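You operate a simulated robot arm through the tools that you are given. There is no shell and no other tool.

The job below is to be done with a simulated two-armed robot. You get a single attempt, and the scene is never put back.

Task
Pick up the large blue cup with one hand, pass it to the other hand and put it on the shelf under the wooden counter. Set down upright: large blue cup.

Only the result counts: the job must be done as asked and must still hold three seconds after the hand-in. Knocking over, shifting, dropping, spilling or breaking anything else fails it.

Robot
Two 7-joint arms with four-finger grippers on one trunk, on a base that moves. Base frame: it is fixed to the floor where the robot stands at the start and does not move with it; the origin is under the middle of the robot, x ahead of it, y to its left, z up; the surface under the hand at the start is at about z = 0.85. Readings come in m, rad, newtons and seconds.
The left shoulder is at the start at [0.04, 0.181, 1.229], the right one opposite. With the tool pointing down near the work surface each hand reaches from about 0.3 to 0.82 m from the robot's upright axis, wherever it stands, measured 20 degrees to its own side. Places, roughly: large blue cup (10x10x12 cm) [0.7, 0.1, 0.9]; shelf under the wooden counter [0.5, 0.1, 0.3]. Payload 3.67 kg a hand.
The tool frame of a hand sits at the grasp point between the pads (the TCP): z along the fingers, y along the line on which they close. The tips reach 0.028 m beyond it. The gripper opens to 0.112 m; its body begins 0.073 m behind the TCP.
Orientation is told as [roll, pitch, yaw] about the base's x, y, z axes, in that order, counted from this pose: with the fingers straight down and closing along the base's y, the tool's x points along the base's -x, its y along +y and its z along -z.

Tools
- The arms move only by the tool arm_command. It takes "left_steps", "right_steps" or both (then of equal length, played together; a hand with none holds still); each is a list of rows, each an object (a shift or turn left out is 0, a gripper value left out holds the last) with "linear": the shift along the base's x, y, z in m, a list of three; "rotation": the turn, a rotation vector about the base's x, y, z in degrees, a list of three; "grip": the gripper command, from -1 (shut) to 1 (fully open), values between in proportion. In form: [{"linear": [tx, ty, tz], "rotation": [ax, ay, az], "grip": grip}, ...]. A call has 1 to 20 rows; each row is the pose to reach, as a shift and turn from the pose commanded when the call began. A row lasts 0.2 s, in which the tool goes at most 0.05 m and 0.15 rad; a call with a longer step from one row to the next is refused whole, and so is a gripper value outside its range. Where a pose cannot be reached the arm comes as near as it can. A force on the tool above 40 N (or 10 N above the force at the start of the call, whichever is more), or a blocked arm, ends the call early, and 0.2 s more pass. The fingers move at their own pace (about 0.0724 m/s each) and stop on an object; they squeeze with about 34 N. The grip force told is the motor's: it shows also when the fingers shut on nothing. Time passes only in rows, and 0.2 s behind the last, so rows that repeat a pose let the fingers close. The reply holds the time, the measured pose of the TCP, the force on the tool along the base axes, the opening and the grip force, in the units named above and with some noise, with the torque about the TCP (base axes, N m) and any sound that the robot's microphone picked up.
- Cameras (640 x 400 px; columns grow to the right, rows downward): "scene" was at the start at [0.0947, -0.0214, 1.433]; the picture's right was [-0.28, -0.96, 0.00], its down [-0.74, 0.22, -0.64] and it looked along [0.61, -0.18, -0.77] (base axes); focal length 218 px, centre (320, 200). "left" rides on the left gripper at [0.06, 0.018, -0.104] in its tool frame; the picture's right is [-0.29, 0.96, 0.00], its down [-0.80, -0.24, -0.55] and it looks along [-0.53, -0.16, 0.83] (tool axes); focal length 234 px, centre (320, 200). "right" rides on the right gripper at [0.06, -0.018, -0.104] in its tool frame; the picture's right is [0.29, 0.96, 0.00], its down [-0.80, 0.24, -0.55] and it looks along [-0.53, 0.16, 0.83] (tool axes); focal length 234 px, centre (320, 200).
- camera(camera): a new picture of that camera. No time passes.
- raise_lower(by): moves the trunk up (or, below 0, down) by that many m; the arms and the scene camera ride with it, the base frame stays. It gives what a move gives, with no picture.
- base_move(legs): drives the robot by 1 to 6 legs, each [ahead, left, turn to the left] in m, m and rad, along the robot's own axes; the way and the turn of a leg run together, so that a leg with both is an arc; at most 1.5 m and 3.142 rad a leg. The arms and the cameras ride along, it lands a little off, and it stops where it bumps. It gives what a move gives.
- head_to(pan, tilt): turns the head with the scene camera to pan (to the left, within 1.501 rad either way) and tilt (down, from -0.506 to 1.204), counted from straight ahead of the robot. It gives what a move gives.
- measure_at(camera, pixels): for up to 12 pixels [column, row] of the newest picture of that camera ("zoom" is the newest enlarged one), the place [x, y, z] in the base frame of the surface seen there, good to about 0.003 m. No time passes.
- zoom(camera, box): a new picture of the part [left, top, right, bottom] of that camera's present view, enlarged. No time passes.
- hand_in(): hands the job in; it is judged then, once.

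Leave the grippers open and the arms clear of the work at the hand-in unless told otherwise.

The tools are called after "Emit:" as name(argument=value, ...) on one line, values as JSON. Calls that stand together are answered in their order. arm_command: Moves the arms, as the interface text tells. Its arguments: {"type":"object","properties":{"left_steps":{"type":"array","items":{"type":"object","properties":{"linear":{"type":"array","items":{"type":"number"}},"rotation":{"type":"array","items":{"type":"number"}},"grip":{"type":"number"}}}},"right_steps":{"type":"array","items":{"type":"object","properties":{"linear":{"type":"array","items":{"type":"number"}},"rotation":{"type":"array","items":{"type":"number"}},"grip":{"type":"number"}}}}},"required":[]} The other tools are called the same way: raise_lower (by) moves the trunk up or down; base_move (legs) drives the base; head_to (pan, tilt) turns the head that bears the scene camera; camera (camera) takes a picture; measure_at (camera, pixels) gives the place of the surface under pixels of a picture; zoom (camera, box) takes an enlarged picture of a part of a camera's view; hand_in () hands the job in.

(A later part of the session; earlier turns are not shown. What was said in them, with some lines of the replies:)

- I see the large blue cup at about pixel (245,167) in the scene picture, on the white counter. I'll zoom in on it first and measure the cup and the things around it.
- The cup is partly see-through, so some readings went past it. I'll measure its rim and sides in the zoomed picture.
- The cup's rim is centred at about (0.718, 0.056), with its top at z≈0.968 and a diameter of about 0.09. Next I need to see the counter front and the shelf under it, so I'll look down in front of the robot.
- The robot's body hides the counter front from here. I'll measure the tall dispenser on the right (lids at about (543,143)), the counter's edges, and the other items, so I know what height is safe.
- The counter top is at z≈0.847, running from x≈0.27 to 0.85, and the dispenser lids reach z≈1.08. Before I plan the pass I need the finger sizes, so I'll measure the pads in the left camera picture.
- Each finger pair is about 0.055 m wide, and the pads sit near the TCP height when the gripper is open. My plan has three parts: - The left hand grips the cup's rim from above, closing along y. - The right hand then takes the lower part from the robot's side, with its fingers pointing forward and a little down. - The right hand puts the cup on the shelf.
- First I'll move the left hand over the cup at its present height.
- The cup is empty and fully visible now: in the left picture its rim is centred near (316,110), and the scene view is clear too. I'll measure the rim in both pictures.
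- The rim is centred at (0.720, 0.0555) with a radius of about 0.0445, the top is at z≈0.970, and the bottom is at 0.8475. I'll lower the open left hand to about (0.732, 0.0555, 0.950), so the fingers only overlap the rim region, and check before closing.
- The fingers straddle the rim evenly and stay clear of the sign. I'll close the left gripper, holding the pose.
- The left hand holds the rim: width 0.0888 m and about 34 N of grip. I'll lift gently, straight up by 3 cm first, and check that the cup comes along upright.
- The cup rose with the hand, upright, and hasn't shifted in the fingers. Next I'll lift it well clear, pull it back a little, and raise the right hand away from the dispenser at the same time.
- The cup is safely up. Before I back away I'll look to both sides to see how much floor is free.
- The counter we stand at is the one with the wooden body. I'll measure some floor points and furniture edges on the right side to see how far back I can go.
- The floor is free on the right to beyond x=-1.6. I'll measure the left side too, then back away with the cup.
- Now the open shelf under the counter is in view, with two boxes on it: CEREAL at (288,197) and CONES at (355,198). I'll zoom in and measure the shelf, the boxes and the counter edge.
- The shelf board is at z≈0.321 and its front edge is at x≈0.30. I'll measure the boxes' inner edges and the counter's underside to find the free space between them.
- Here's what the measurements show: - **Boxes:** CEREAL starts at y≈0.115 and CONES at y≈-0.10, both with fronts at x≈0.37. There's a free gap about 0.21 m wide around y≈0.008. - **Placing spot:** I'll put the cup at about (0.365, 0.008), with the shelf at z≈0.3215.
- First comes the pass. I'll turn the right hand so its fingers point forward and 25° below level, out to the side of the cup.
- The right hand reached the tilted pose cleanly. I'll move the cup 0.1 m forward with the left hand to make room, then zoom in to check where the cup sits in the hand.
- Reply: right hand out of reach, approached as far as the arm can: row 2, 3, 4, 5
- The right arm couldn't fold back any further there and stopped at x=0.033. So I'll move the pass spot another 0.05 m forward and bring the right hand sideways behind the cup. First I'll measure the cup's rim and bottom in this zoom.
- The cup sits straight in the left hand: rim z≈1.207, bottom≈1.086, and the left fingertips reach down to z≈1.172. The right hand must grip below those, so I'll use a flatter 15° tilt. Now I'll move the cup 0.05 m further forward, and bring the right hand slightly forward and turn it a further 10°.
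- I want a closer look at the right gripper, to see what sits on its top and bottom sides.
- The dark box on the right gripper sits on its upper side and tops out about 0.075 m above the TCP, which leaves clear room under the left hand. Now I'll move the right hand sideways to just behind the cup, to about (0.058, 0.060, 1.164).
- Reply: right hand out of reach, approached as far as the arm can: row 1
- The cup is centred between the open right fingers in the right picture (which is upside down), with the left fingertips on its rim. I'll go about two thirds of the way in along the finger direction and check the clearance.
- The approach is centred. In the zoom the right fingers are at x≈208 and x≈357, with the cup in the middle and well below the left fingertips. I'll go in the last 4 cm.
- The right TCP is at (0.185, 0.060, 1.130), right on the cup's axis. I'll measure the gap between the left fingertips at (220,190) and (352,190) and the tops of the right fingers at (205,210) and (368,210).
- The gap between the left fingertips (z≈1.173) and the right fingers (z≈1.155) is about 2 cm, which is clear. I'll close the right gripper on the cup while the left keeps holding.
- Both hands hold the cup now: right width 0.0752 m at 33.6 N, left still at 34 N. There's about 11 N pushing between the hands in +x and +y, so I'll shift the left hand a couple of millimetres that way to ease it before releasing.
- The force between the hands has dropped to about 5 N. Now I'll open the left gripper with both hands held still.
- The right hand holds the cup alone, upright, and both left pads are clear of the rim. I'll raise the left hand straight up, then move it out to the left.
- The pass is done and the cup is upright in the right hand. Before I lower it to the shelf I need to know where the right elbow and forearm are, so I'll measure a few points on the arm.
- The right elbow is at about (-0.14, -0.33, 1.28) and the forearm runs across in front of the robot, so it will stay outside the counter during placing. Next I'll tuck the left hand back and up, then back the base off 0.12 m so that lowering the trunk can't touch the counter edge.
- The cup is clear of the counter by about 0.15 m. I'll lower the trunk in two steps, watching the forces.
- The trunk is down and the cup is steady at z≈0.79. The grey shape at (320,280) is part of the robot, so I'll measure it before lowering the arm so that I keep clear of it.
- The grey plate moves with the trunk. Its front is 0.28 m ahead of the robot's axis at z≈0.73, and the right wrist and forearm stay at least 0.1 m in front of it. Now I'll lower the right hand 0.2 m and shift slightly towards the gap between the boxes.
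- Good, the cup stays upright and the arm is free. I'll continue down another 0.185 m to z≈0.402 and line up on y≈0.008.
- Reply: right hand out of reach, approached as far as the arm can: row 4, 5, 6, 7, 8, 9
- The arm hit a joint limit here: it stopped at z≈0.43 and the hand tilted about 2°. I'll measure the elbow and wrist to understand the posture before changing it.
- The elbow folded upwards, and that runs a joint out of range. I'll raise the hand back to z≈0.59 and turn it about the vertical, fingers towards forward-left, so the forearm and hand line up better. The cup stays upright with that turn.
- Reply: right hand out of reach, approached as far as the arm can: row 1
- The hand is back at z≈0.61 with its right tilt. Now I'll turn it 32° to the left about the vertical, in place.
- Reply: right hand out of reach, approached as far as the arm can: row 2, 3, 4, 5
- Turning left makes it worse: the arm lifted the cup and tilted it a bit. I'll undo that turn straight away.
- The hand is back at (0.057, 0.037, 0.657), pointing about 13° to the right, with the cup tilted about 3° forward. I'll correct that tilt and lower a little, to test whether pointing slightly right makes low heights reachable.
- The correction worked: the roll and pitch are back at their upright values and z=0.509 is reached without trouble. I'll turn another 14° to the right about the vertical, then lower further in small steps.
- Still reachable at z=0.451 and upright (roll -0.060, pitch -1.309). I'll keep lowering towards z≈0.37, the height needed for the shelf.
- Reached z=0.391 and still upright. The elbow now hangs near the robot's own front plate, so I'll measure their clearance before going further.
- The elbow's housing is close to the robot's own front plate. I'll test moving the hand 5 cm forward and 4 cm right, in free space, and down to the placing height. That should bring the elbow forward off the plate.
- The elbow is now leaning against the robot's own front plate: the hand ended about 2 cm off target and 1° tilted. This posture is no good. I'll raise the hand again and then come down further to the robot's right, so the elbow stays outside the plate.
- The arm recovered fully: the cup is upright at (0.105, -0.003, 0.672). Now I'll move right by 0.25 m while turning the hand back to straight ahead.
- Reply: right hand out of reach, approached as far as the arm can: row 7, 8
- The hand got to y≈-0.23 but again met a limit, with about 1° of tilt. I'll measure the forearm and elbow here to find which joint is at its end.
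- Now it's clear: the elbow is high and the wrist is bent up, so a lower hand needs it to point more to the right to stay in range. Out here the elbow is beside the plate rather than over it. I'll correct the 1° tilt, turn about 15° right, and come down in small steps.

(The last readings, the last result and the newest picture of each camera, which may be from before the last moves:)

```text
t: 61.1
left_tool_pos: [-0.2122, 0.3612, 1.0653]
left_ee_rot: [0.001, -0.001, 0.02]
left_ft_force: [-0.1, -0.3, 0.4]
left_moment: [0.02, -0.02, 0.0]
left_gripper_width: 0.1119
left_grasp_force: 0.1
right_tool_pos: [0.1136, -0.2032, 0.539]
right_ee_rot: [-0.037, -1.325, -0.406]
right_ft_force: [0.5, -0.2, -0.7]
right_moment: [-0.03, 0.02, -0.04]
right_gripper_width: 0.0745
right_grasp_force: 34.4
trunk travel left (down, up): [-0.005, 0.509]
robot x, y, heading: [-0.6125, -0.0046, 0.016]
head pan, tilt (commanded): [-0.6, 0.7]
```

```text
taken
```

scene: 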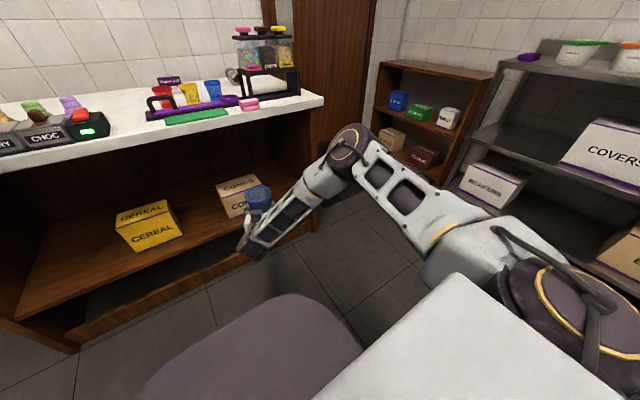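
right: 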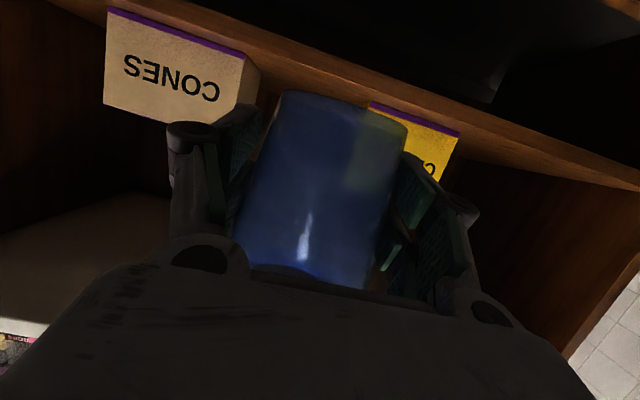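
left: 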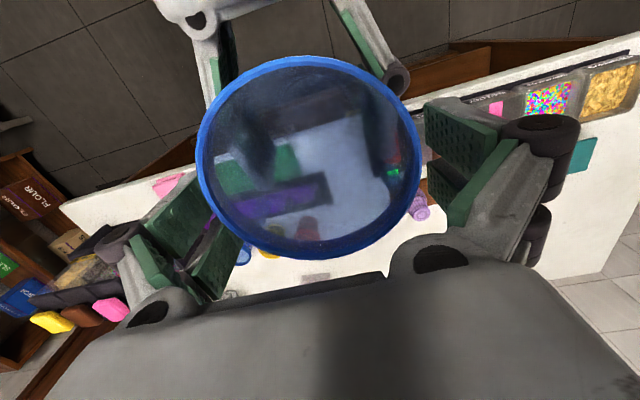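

No reach trouble here at z=0.539. My tilt correction turned out to be unneeded (it over-corrected by 1°), so I'll take it back and keep lowering.

Emit:
arm_command(right_steps=[{"linear": [0, 0, -0.025], "rotation": [0, 0.5, 0], "grip": -1}, {"linear": [0, 0, -0.05], "rotation": [0, 1.03, 0], "grip": -1}, {"linear": [0, 0, -0.075], "rotation": [0, 1.03, 0], "grip": -1}, {"linear": [0, 0, -0.1], "rotation": [0, 1.03, 0], "grip": -1}, {"linear": [0, 0, -0.1], "rotation": [0, 1.03, 0], "grip": -1}])

Emit:
camera(camera="scene")

```text
t: 62.3
left_tool_pos: [-0.2111, 0.3595, 1.0656]
left_ee_rot: [-0.001, 0.0, 0.019]
left_ft_force: [-0.2, 0.3, -0.5]
left_moment: [-0.01, -0.04, 0.01]
left_gripper_width: 0.112
left_grasp_force: 0.1
right_tool_pos: [0.1142, -0.2027, 0.4354]
right_ee_rot: [-0.062, -1.308, -0.377]
right_ft_force: [0.2, -0.5, -0.8]
right_moment: [0.03, 0.0, 0.01]
right_gripper_width: 0.0745
right_grasp_force: 34.4
trunk travel left (down, up): [-0.005, 0.509]
robot x, y, heading: [-0.6175, -0.0047, 0.02]
head pan, tilt (commanded): [-0.6, 0.7]
```

```text
taken
```

scene: 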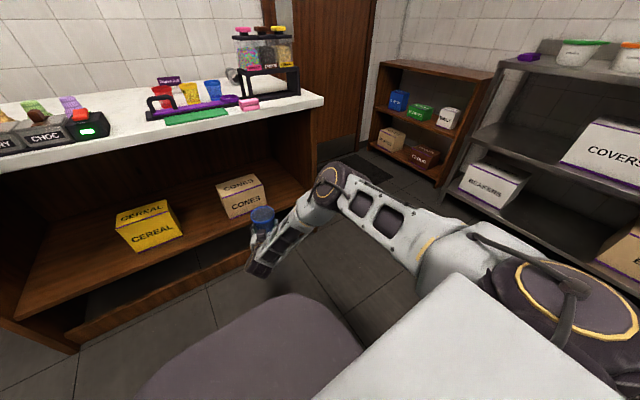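

Excellent: z=0.435 with the exact upright orientation, and the elbow clear to the right of the plate. I'll go down to z≈0.37 to prove the placing height is reachable.

Emit:
arm_command(right_steps=[{"linear": [0, 0, -0.02], "grip": -1}, {"linear": [0, 0, -0.04], "grip": -1}, {"linear": [0, 0, -0.06], "grip": -1}, {"linear": [0, 0, -0.075], "grip": -1}, {"linear": [0, 0, -0.075], "grip": -1}])

Emit:
camera(camera="scene")

```text
t: 63.5
left_tool_pos: [-0.2132, 0.3595, 1.065]
left_ee_rot: [0.002, 0.0, 0.02]
left_ft_force: [0.4, 0.3, -0.1]
left_moment: [0.03, -0.01, 0.02]
left_gripper_width: 0.1121
left_grasp_force: 0.1
right_tool_pos: [0.1146, -0.2018, 0.3614]
right_ee_rot: [-0.062, -1.308, -0.378]
right_ft_force: [-0.7, 0.1, -0.3]
right_moment: [0.01, 0.0, 0.0]
right_gripper_width: 0.0744
right_grasp_force: 34.3
trunk travel left (down, up): [-0.005, 0.509]
robot x, y, heading: [-0.6148, -0.006, 0.023]
head pan, tilt (commanded): [-0.6, 0.7]
```

```text
taken
```

scene: 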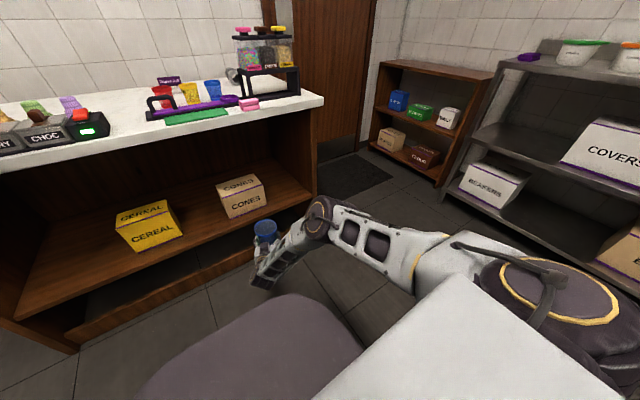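

The placing height is reached (z=0.361) with the cup upright. The grip width drifted slightly (0.0752 to 0.0744), so I'll zoom in to check whether the cup is creeping in the fingers.

Emit:
head_to(pan=-0.25, tilt=0.8)

Emit:
camera(camera="scene")

Emit:
camera(camera="right")

```text
t: 64.4
left_tool_pos: [-0.2132, 0.3596, 1.0653]
left_ee_rot: [0.001, 0.0, 0.018]
left_ft_force: [-0.8, 0.2, -0.4]
left_moment: [-0.02, 0.01, 0.01]
left_gripper_width: 0.1117
left_grasp_force: 0.0
right_tool_pos: [0.1145, -0.2018, 0.3613]
right_ee_rot: [-0.065, -1.31, -0.377]
right_ft_force: [-0.7, 0.5, -0.3]
right_moment: [-0.02, 0.01, 0.01]
right_gripper_width: 0.0745
right_grasp_force: 33.6
trunk travel left (down, up): [-0.005, 0.509]
robot x, y, heading: [-0.6101, -0.0058, 0.017]
head pan, tilt (commanded): [-0.25, 0.799]
```

```text
taken
```

scene: 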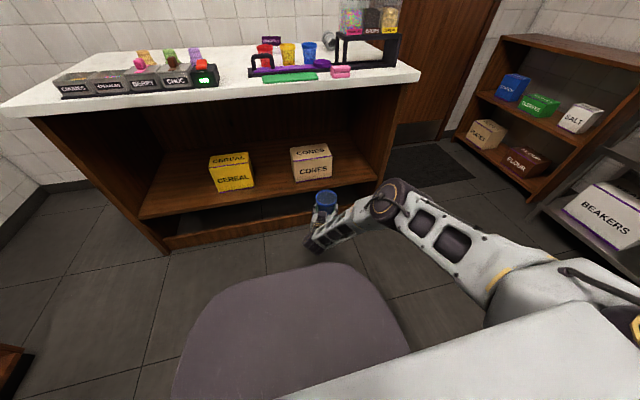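

```text
taken
```

right: 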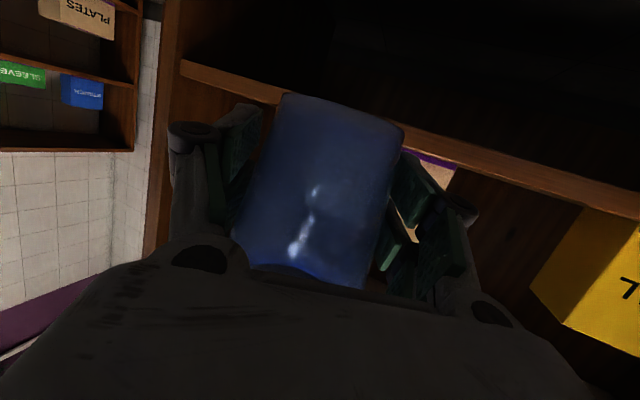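

Compared with the moment of the pass, the cup has crept up about 3 mm in the fingers. That's harmless, but I'll measure the rim and bottom now for an accurate placing height.

Emit:
zoom(camera="scene", box=[270, 170, 390, 260])

Emit:
measure_at(camera="right", pixels=[[300, 98], [340, 108], [385, 124], [345, 120], [330, 150], [310, 230], [370, 160], [300, 265], [280, 180]])

```text
4.44 times, centred on (330, 215) of scene
```

zoom: 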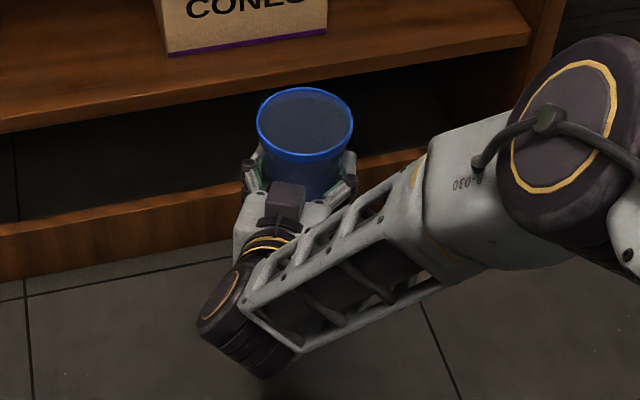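

```text
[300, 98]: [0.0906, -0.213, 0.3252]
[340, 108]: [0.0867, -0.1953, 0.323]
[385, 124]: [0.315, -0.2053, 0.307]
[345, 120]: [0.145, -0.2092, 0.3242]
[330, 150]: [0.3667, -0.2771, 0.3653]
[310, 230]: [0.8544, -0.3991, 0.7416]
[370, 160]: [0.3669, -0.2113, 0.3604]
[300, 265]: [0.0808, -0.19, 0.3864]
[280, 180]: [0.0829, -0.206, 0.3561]
```

The cup's bottom is about 0.0375 m below the TCP now, so the cup should touch the shelf at TCP z≈0.359. I'll raise the hand 2.5 cm for clearance. Then I'll turn the robot 0.44 rad to the left in place, so the right hand points straight into the shelf.

Emit:
arm_command(right_steps=[{"linear": [0, 0, 0.012], "grip": -1}, {"linear": [0, 0, 0.025], "grip": -1}, {"linear": [0, 0, 0.025], "grip": -1}])

Emit:
base_move(legs=[[0, 0, 0.44]])

Emit:
head_to(pan=-0.35, tilt=0.8)

Emit:
camera(camera="scene")

```text
t: 65.2
left_tool_pos: [-0.2116, 0.3604, 1.0661]
left_ee_rot: [0.0, 0.0, 0.019]
left_ft_force: [0.3, -0.2, -0.3]
left_moment: [0.0, 0.02, -0.01]
left_gripper_width: 0.1123
left_grasp_force: 0.0
right_tool_pos: [0.1153, -0.2033, 0.3866]
right_ee_rot: [-0.066, -1.309, -0.376]
right_ft_force: [-0.3, -0.8, -0.6]
right_moment: [0.0, 0.0, -0.05]
right_gripper_width: 0.0747
right_grasp_force: 34.0
trunk travel left (down, up): [-0.005, 0.509]
robot x, y, heading: [-0.6141, -0.0054, 0.023]
head pan, tilt (commanded): [-0.25, 0.799]
```

```text
t: 67.0
left_tool_pos: [-0.406, 0.4965, 1.0653]
left_ee_rot: [-0.001, -0.001, 0.46]
left_ft_force: [0.0, 0.1, -0.6]
left_moment: [0.0, -0.01, 0.0]
left_gripper_width: 0.112
left_grasp_force: 0.1
right_tool_pos: [0.1295, 0.1268, 0.3879]
right_ee_rot: [-0.066, -1.308, 0.062]
right_ft_force: [-0.2, -0.5, 0.1]
right_moment: [0.02, 0.01, 0.03]
right_gripper_width: 0.0744
right_grasp_force: 34.3
trunk travel left (down, up): [-0.005, 0.509]
robot x, y, heading: [-0.6114, -0.0061, 0.456]
head pan, tilt (commanded): [-0.25, 0.799]
```

```text
t: 67.6
left_tool_pos: [-0.4065, 0.4966, 1.0657]
left_ee_rot: [0.0, 0.0, 0.46]
left_ft_force: [0.3, -0.8, -0.7]
left_moment: [-0.03, 0.0, 0.0]
left_gripper_width: 0.1121
left_grasp_force: 0.0
right_tool_pos: [0.1299, 0.1252, 0.3871]
right_ee_rot: [-0.064, -1.31, 0.063]
right_ft_force: [0.4, -0.5, -0.1]
right_moment: [-0.02, -0.01, -0.03]
right_gripper_width: 0.0744
right_grasp_force: 34.0
trunk travel left (down, up): [-0.005, 0.509]
robot x, y, heading: [-0.6139, -0.0041, 0.463]
head pan, tilt (commanded): [-0.351, 0.799]
```

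```text
taken
```

scene: 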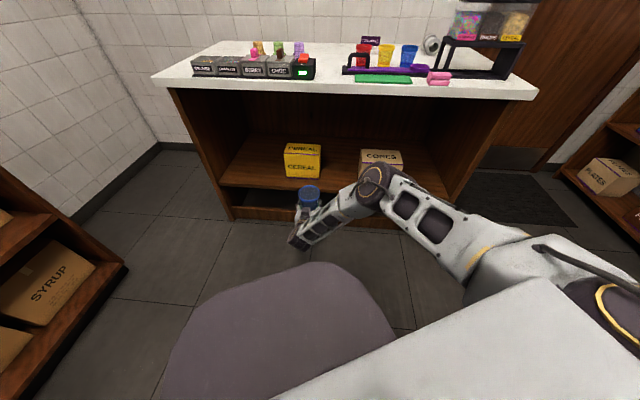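

The hand points straight at the shelf now: TCP (0.130, 0.126, 0.387), cup upright. I'll drive sideways to line up with the gap between the boxes at y≈0.008 while the cup is still outside the shelf.

Emit:
base_move(legs=[[0.01, -0.137, 0]])

Emit:
camera(camera="scene")

Emit:
camera(camera="right")

```text
t: 69.0
left_tool_pos: [-0.3355, 0.376, 1.0668]
left_ee_rot: [0.0, 0.001, 0.462]
left_ft_force: [1.0, -0.5, 0.4]
left_moment: [0.05, 0.04, 0.04]
left_gripper_width: 0.1121
left_grasp_force: 0.1
right_tool_pos: [0.1995, 0.0094, 0.3872]
right_ee_rot: [-0.059, -1.308, 0.06]
right_ft_force: [-0.2, -0.6, -1.1]
right_moment: [0.01, 0.03, 0.01]
right_gripper_width: 0.0745
right_grasp_force: 34.6
trunk travel left (down, up): [-0.005, 0.509]
robot x, y, heading: [-0.5413, -0.1241, 0.458]
head pan, tilt (commanded): [-0.351, 0.799]
```

```text
taken
```

scene: 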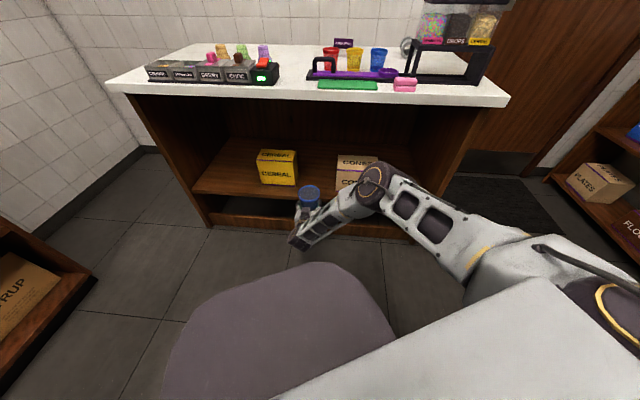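

```text
taken
```

right: 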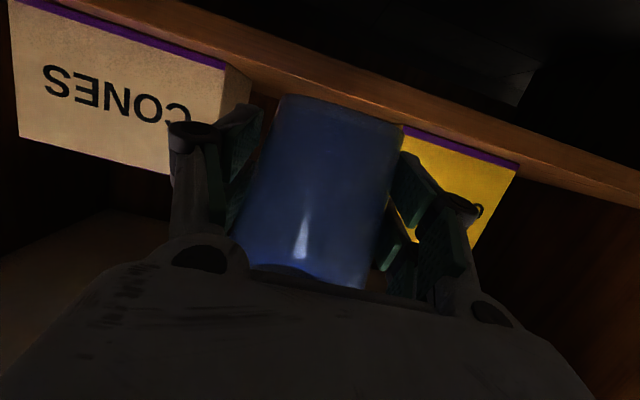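

The cup is at (0.1995, 0.009), facing the gap. I'll re-measure the boxes' near corners and the shelf edge from this closer view.

Emit:
zoom(camera="scene", box=[230, 130, 400, 250])

Emit:
measure_at(camera="right", pixels=[[220, 80], [235, 85], [20, 130], [405, 140], [512, 170], [470, 235], [300, 60], [450, 125], [300, 100], [340, 112], [380, 125], [345, 122]])

```text
3.33 times, centred on (315, 190) of scene
```

zoom: 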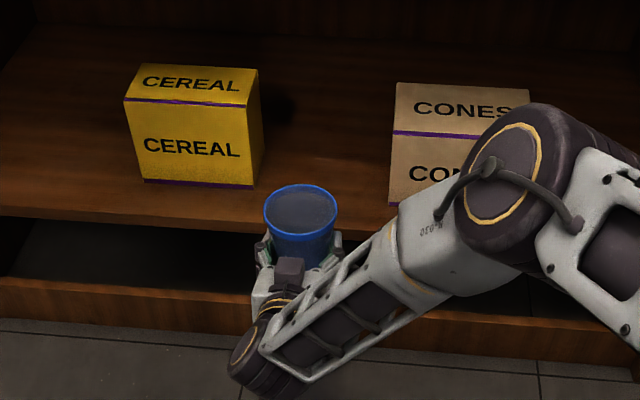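

```text
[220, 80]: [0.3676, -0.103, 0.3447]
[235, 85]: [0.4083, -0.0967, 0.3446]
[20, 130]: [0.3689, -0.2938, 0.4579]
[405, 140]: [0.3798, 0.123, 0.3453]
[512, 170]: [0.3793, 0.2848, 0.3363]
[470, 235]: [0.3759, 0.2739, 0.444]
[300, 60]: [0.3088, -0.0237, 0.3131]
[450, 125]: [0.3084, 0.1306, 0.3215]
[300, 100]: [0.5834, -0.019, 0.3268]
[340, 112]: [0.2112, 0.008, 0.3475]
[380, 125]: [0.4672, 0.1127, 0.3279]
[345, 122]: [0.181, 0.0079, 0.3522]
```

Confirmed: the shelf edge is at x=0.308, the CONES side at y≈-0.10, and the CEREAL side at y≈0.118. The cup's bottom is at z≈0.349, safely above the board. I'll check the elbow's position once before driving in.

Emit:
measure_at(camera="zoom", pixels=[[510, 170], [560, 115], [470, 190], [420, 240], [600, 190], [300, 350], [240, 370], [290, 265], [265, 215], [337, 215], [300, 185], [302, 240]])

```text
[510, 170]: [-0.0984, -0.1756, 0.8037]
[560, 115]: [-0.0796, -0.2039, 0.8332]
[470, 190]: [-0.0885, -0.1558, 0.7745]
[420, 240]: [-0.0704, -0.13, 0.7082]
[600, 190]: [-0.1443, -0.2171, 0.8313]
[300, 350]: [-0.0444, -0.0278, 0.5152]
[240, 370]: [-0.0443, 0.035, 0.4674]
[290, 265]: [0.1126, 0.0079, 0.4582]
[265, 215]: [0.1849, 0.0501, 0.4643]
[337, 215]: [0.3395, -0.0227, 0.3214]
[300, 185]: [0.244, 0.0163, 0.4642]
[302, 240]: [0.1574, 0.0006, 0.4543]
```

The elbow is at about x=-0.09 and will stay well outside the counter edge. I'll drive straight in by 0.15 m along world x, with the cup about 2.7 cm above the board.

Emit:
base_move(legs=[[0.134, -0.067, 0]])

Emit:
camera(camera="scene")

Emit:
camera(camera="right")

```text
t: 70.3
left_tool_pos: [-0.1821, 0.3764, 1.0648]
left_ee_rot: [0.0, 0.002, 0.457]
left_ft_force: [0.6, 0.4, -0.6]
left_moment: [-0.02, 0.07, 0.02]
left_gripper_width: 0.1121
left_grasp_force: 0.0
right_tool_pos: [0.3494, 0.006, 0.3859]
right_ee_rot: [-0.065, -1.307, 0.061]
right_ft_force: [0.1, 0.0, -0.9]
right_moment: [0.01, -0.04, 0.03]
right_gripper_width: 0.0744
right_grasp_force: 34.0
trunk travel left (down, up): [-0.005, 0.509]
robot x, y, heading: [-0.3932, -0.1269, 0.455]
head pan, tilt (commanded): [-0.351, 0.799]
```

```text
taken
```

scene: 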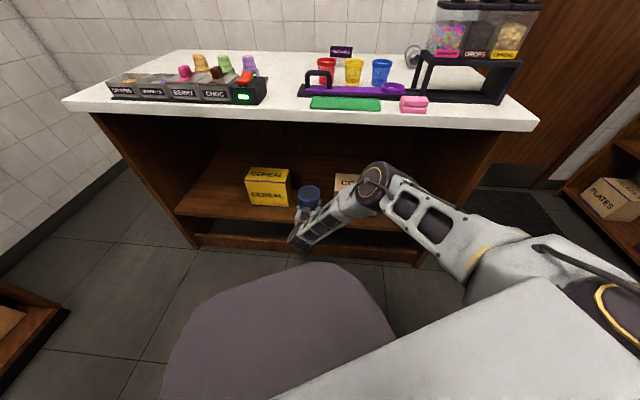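

```text
taken
```

right: 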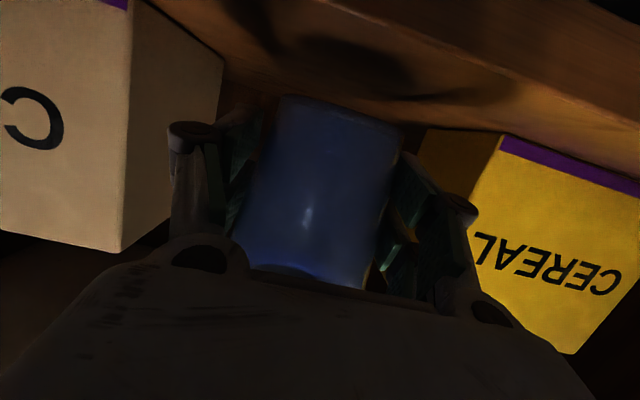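

The cup is between the boxes and over the board at (0.349, 0.006). I'll go 1.5 cm further in and lower slowly to just above the board.

Emit:
arm_command(right_steps=[{"linear": [0.008, 0.001, 0], "grip": -1}, {"linear": [0.015, 0.002, 0], "grip": -1}, {"linear": [0.015, 0.002, -0.008], "grip": -1}, {"linear": [0.015, 0.002, -0.016], "grip": -1}, {"linear": [0.015, 0.002, -0.021], "grip": -1}, {"linear": [0.015, 0.002, -0.021], "grip": -1}])

Emit:
camera(camera="right")

Emit:
zoom(camera="scene", box=[230, 140, 400, 260])

```text
t: 71.7
left_tool_pos: [-0.1845, 0.3759, 1.0653]
left_ee_rot: [0.001, 0.001, 0.457]
left_ft_force: [-0.4, 0.9, 0.6]
left_moment: [0.01, 0.0, -0.03]
left_gripper_width: 0.1121
left_grasp_force: 0.0
right_tool_pos: [0.3642, 0.0079, 0.3643]
right_ee_rot: [-0.065, -1.307, 0.062]
right_ft_force: [0.1, -0.6, -0.3]
right_moment: [-0.03, 0.0, 0.01]
right_gripper_width: 0.0745
right_grasp_force: 34.0
trunk travel left (down, up): [-0.005, 0.509]
robot x, y, heading: [-0.395, -0.1275, 0.456]
head pan, tilt (commanded): [-0.351, 0.799]
```

```text
taken
```

right: 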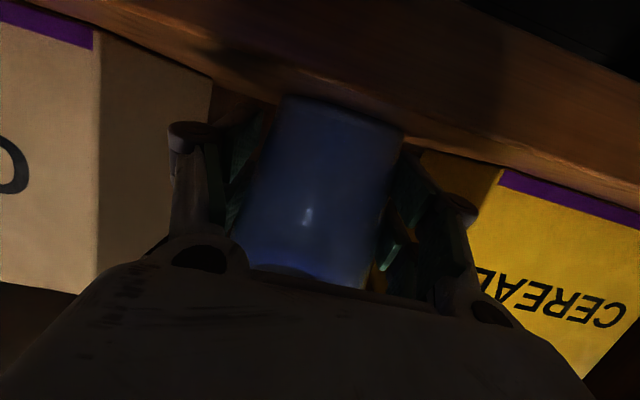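

```text
3.33 times, centred on (315, 200) of scene
```

zoom: 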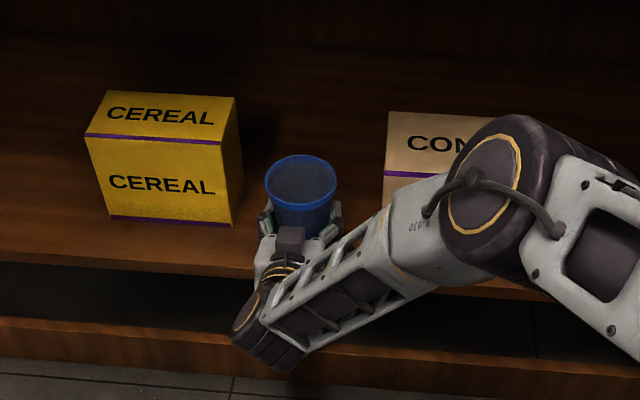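

The cup is about 5 mm above the board by my estimate. I'll lower 4 mm and watch the vertical force.

Emit:
arm_command(right_steps=[{"linear": [0, 0, -0.002], "grip": -1}, {"linear": [0, 0, -0.004], "grip": -1}, {"linear": [0, 0, -0.004], "grip": -1}])

Emit:
measure_at(camera="right", pixels=[[300, 100], [340, 110], [345, 122], [320, 103], [330, 95], [290, 110]])

```text
t: 72.5
left_tool_pos: [-0.1848, 0.3756, 1.0664]
left_ee_rot: [0.0, 0.0, 0.459]
left_ft_force: [0.6, -0.7, -0.1]
left_moment: [-0.02, 0.02, -0.02]
left_gripper_width: 0.1117
left_grasp_force: 0.1
right_tool_pos: [0.3655, 0.0065, 0.3644]
right_ee_rot: [-0.062, -1.311, 0.058]
right_ft_force: [2.3, -0.4, 10.2]
right_moment: [0.1, 0.21, -0.02]
right_gripper_width: 0.0745
right_grasp_force: 34.6
trunk travel left (down, up): [-0.005, 0.509]
robot x, y, heading: [-0.3981, -0.126, 0.455]
head pan, tilt (commanded): [-0.351, 0.799]
```

```text
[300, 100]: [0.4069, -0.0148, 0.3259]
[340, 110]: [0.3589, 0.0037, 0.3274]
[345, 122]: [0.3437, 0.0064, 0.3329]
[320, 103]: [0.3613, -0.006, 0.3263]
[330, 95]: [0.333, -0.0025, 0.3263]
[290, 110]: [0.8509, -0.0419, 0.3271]
```

Contact: +10 N upward, and the torque shows it's at the near edge of the cup's base rather than the fingertips. I'll check the cup's tilt by measuring the rim on all sides in a fresh zoom.

Emit:
zoom(camera="scene", box=[280, 170, 340, 215])

Emit:
measure_at(camera="zoom", pixels=[[200, 170], [395, 175], [300, 90], [290, 225], [230, 120], [370, 115], [220, 205], [370, 210]])

```text
8.89 times, centred on (310, 192) of scene
```

zoom: 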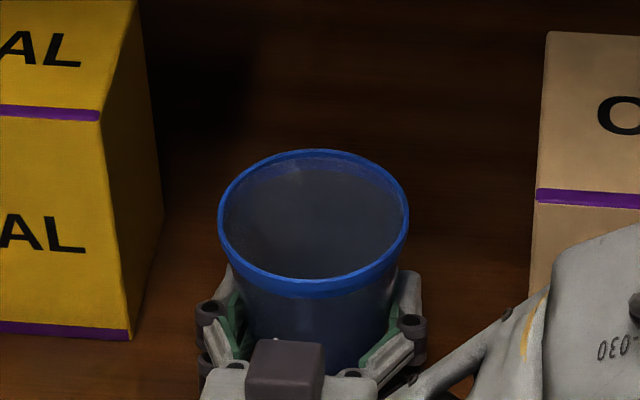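

```text
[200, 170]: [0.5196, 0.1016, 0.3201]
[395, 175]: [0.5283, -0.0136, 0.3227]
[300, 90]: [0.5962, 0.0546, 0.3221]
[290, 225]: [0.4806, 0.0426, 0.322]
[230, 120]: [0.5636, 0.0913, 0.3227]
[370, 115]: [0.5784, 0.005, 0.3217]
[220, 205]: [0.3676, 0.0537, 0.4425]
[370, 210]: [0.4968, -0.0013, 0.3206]
```

The cup looks upright in the zoom. My pixels were off the rim, so I'll measure its actual outline: left (222,215), right (405,220), back (312,153), front (312,285).

Emit:
measure_at(camera="zoom", pixels=[[223, 232], [404, 232], [314, 153], [310, 288], [250, 175], [380, 175], [250, 270], [380, 262], [345, 289], [275, 283]])

```text
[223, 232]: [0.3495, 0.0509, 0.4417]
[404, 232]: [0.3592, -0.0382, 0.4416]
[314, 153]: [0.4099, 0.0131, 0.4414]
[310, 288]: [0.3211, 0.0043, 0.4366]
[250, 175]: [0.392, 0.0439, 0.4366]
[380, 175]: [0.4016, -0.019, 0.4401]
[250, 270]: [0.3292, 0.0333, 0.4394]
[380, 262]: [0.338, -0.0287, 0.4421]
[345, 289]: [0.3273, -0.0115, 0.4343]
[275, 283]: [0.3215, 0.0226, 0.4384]
```

The rim is level at z≈0.442 (left, right and back within 1 mm), so the cup stands flat on the board, centred at (0.366, 0.006). I'll ease the downward push slightly before releasing.

Emit:
arm_command(right_steps=[{"linear": [0, 0, 0.001], "grip": -1}, {"linear": [0, 0, 0.0015], "grip": -1}, {"linear": [0, 0, 0.0015], "grip": -1}])

```text
t: 73.3
left_tool_pos: [-0.1834, 0.376, 1.0652]
left_ee_rot: [0.001, 0.001, 0.456]
left_ft_force: [-1.0, -0.1, -0.5]
left_moment: [-0.02, 0.0, 0.03]
left_gripper_width: 0.1116
left_grasp_force: 0.0
right_tool_pos: [0.3647, 0.006, 0.3628]
right_ee_rot: [-0.065, -1.309, 0.061]
right_ft_force: [0.8, 2.2, 5.8]
right_moment: [0.15, 0.05, -0.05]
right_gripper_width: 0.0744
right_grasp_force: 34.3
trunk travel left (down, up): [-0.005, 0.509]
robot x, y, heading: [-0.3925, -0.1267, 0.454]
head pan, tilt (commanded): [-0.351, 0.799]
```

The force is down to about 6 N and better centred under the cup. I'll open the right gripper gently in place, only part way so the fingers stay away from the boxes.

Emit:
arm_command(right_steps=[{"linear": [0, 0, 0], "grip": 0.4}, {"linear": [0, 0, 0], "grip": 0.55}, {"linear": [0, 0, 0], "grip": 0.7}, {"linear": [0, 0, 0], "grip": 0.8}, {"linear": [0, 0, 0], "grip": 0.8}])

Emit:
zoom(camera="scene", box=[280, 170, 340, 215])

Emit:
camera(camera="right")

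```text
t: 74.5
left_tool_pos: [-0.1832, 0.3753, 1.0657]
left_ee_rot: [-0.001, -0.002, 0.457]
left_ft_force: [0.3, 0.3, -0.1]
left_moment: [-0.05, -0.01, 0.04]
left_gripper_width: 0.1118
left_grasp_force: 0.0
right_tool_pos: [0.365, 0.0057, 0.3643]
right_ee_rot: [-0.065, -1.309, 0.061]
right_ft_force: [-0.7, 0.1, 0.0]
right_moment: [-0.02, 0.03, -0.02]
right_gripper_width: 0.1008
right_grasp_force: 0.0
trunk travel left (down, up): [-0.005, 0.509]
robot x, y, heading: [-0.3939, -0.1277, 0.457]
head pan, tilt (commanded): [-0.351, 0.799]
```

```text
8.89 times, centred on (310, 192) of scene
```

zoom: 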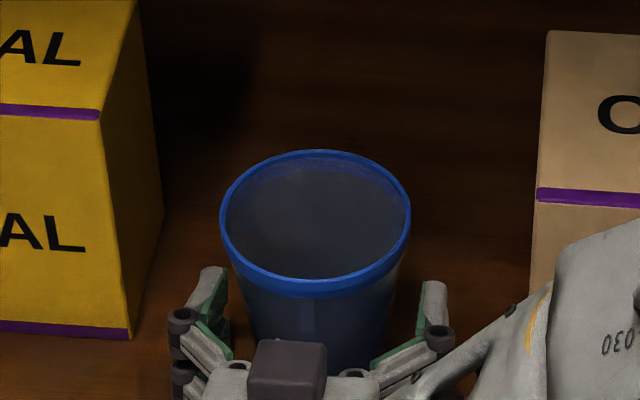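

```text
taken
```

right: 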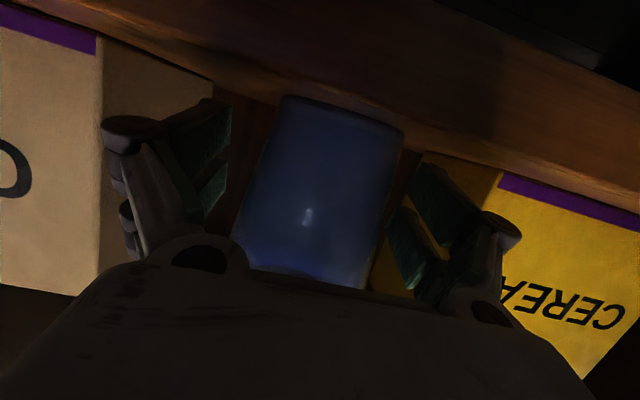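

The cup stands free and upright, and the fingers are clear on both sides with zero force. I'll back straight out along world -x with the base.

Emit:
base_move(legs=[[-0.1436, 0.0706, 0]])

Emit:
camera(camera="scene")

Emit:
camera(camera="right")

```text
t: 76.0
left_tool_pos: [-0.3446, 0.3766, 1.0668]
left_ee_rot: [-0.001, 0.0, 0.457]
left_ft_force: [0.1, 0.0, 0.3]
left_moment: [0.03, -0.06, -0.02]
left_gripper_width: 0.112
left_grasp_force: 0.0
right_tool_pos: [0.2043, 0.006, 0.3647]
right_ee_rot: [-0.065, -1.309, 0.061]
right_ft_force: [0.1, -0.4, 0.4]
right_moment: [-0.04, 0.02, -0.01]
right_gripper_width: 0.1008
right_grasp_force: 0.1
trunk travel left (down, up): [-0.005, 0.509]
robot x, y, heading: [-0.5539, -0.1243, 0.455]
head pan, tilt (commanded): [-0.351, 0.799]
```

```text
taken
```

scene: 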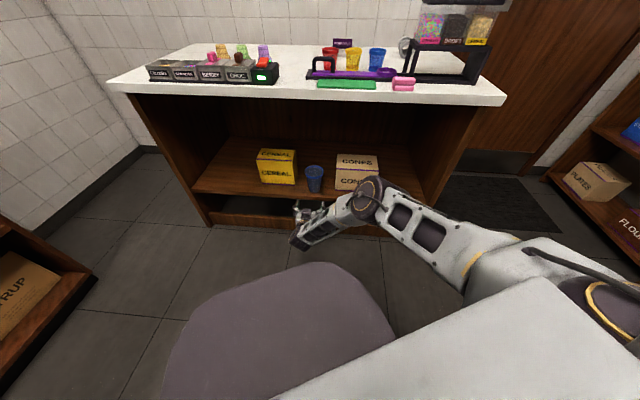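

```text
taken
```

right: 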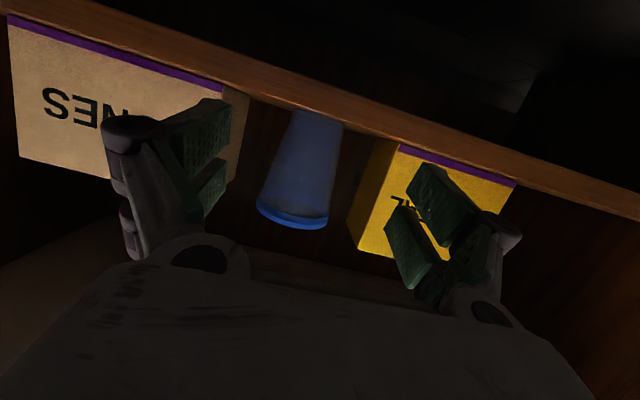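

The cup stands between the boxes and the hand is out. I'll back away a bit more for clear space, open the right gripper fully, and check the cup closely.

Emit:
base_move(legs=[[-0.135, 0.066, 0]])

Emit:
arm_command(right_steps=[{"linear": [0, 0, 0], "grip": 1}, {"linear": [0, 0, 0], "grip": 1}, {"linear": [0, 0, 0], "grip": 1}])

Emit:
zoom(camera="scene", box=[240, 110, 400, 220])

Emit:
camera(camera="scene")

```text
t: 77.3
left_tool_pos: [-0.4995, 0.3755, 1.066]
left_ee_rot: [0.0, 0.001, 0.46]
left_ft_force: [-0.4, -0.1, 0.7]
left_moment: [0.03, -0.07, 0.03]
left_gripper_width: 0.1116
left_grasp_force: 0.1
right_tool_pos: [0.05, 0.0071, 0.365]
right_ee_rot: [-0.063, -1.311, 0.063]
right_ft_force: [0.2, 0.7, -0.6]
right_moment: [0.0, 0.02, -0.02]
right_gripper_width: 0.1007
right_grasp_force: 0.1
trunk travel left (down, up): [-0.005, 0.509]
robot x, y, heading: [-0.711, -0.1298, 0.46]
head pan, tilt (commanded): [-0.351, 0.799]
```

```text
t: 78.2
left_tool_pos: [-0.5, 0.3745, 1.0661]
left_ee_rot: [0.003, -0.001, 0.458]
left_ft_force: [0.4, 0.0, 0.3]
left_moment: [0.01, -0.02, 0.01]
left_gripper_width: 0.1121
left_grasp_force: 0.1
right_tool_pos: [0.0502, 0.0062, 0.3636]
right_ee_rot: [-0.065, -1.31, 0.064]
right_ft_force: [-1.2, -0.1, 0.2]
right_moment: [0.0, 0.02, -0.05]
right_gripper_width: 0.112
right_grasp_force: 0.1
trunk travel left (down, up): [-0.005, 0.509]
robot x, y, heading: [-0.7062, -0.1276, 0.462]
head pan, tilt (commanded): [-0.351, 0.799]
```

```text
3.64 times, centred on (320, 165) of scene
```

zoom: 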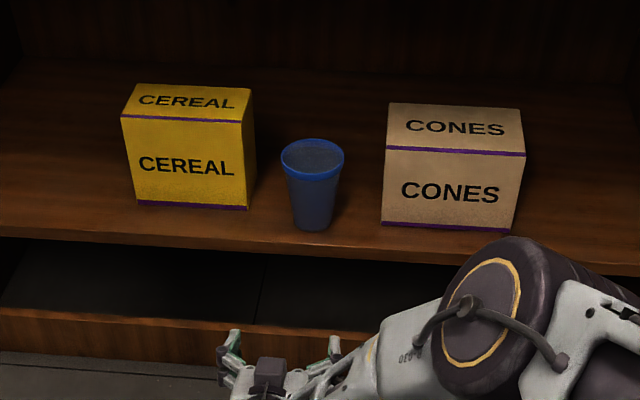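

```text
taken
```

scene: 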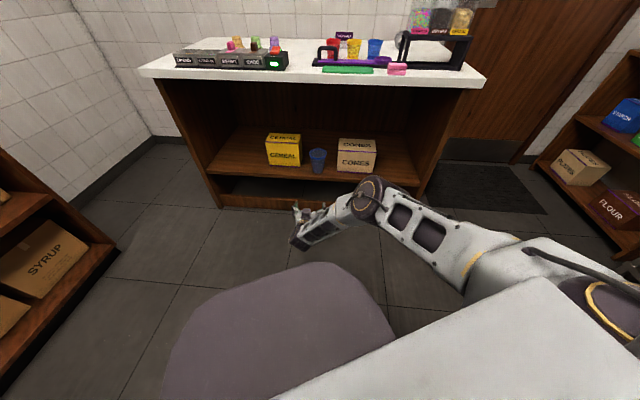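

The large blue cup stands upright on the shelf between the CEREAL and CONES boxes, which haven't moved. Everything on the counter top looks in its place too. As a last check I'll measure the cup's rim and base.

Emit:
measure_at(camera="zoom", pixels=[[284, 160], [342, 160], [312, 141], [312, 178], [312, 226], [298, 222], [328, 220], [245, 205], [385, 222], [310, 245]])

```text
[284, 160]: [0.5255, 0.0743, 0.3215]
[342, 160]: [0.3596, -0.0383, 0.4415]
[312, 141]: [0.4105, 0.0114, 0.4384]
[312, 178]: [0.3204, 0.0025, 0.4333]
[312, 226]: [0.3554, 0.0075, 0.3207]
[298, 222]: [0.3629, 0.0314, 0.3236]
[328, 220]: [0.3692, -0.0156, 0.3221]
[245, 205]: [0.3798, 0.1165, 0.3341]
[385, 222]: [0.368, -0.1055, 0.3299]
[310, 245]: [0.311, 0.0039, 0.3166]
```

The rim is level at about z=0.44 and the base sits on the board at z≈0.322, about 2 cm inside the front edge. The boxes are where they were, both grippers are open, and the arms are clear. I'm handing in the job.

Emit:
hand_in()

```text
The job is handed in.
```

The large blue cup is standing upright on the shelf under the wooden counter, between the CEREAL and CONES boxes. The job has been handed in, but no verdict has come back yet.

- **Pass:** the left hand picked the cup off the counter by its rim. The right hand took it directly while both hands held it, and then put it on the shelf.
- **Final position:** the cup is centred at about (0.366, 0.006). Its base is on the board at z≈0.322 and the rim measured level to within a few millimetres.
- **Other items:** the two boxes measured in the same place afterwards. The things on the counter top look undisturbed in the last picture; I did not re-measure them.
- **Robot:** both grippers are open, and the arms and base are backed well clear of the counter.

The arm could not reach shelf height in its first posture. I raised and re-routed it several times with the cup in hand, tilting the cup by up to about 4° on the way.
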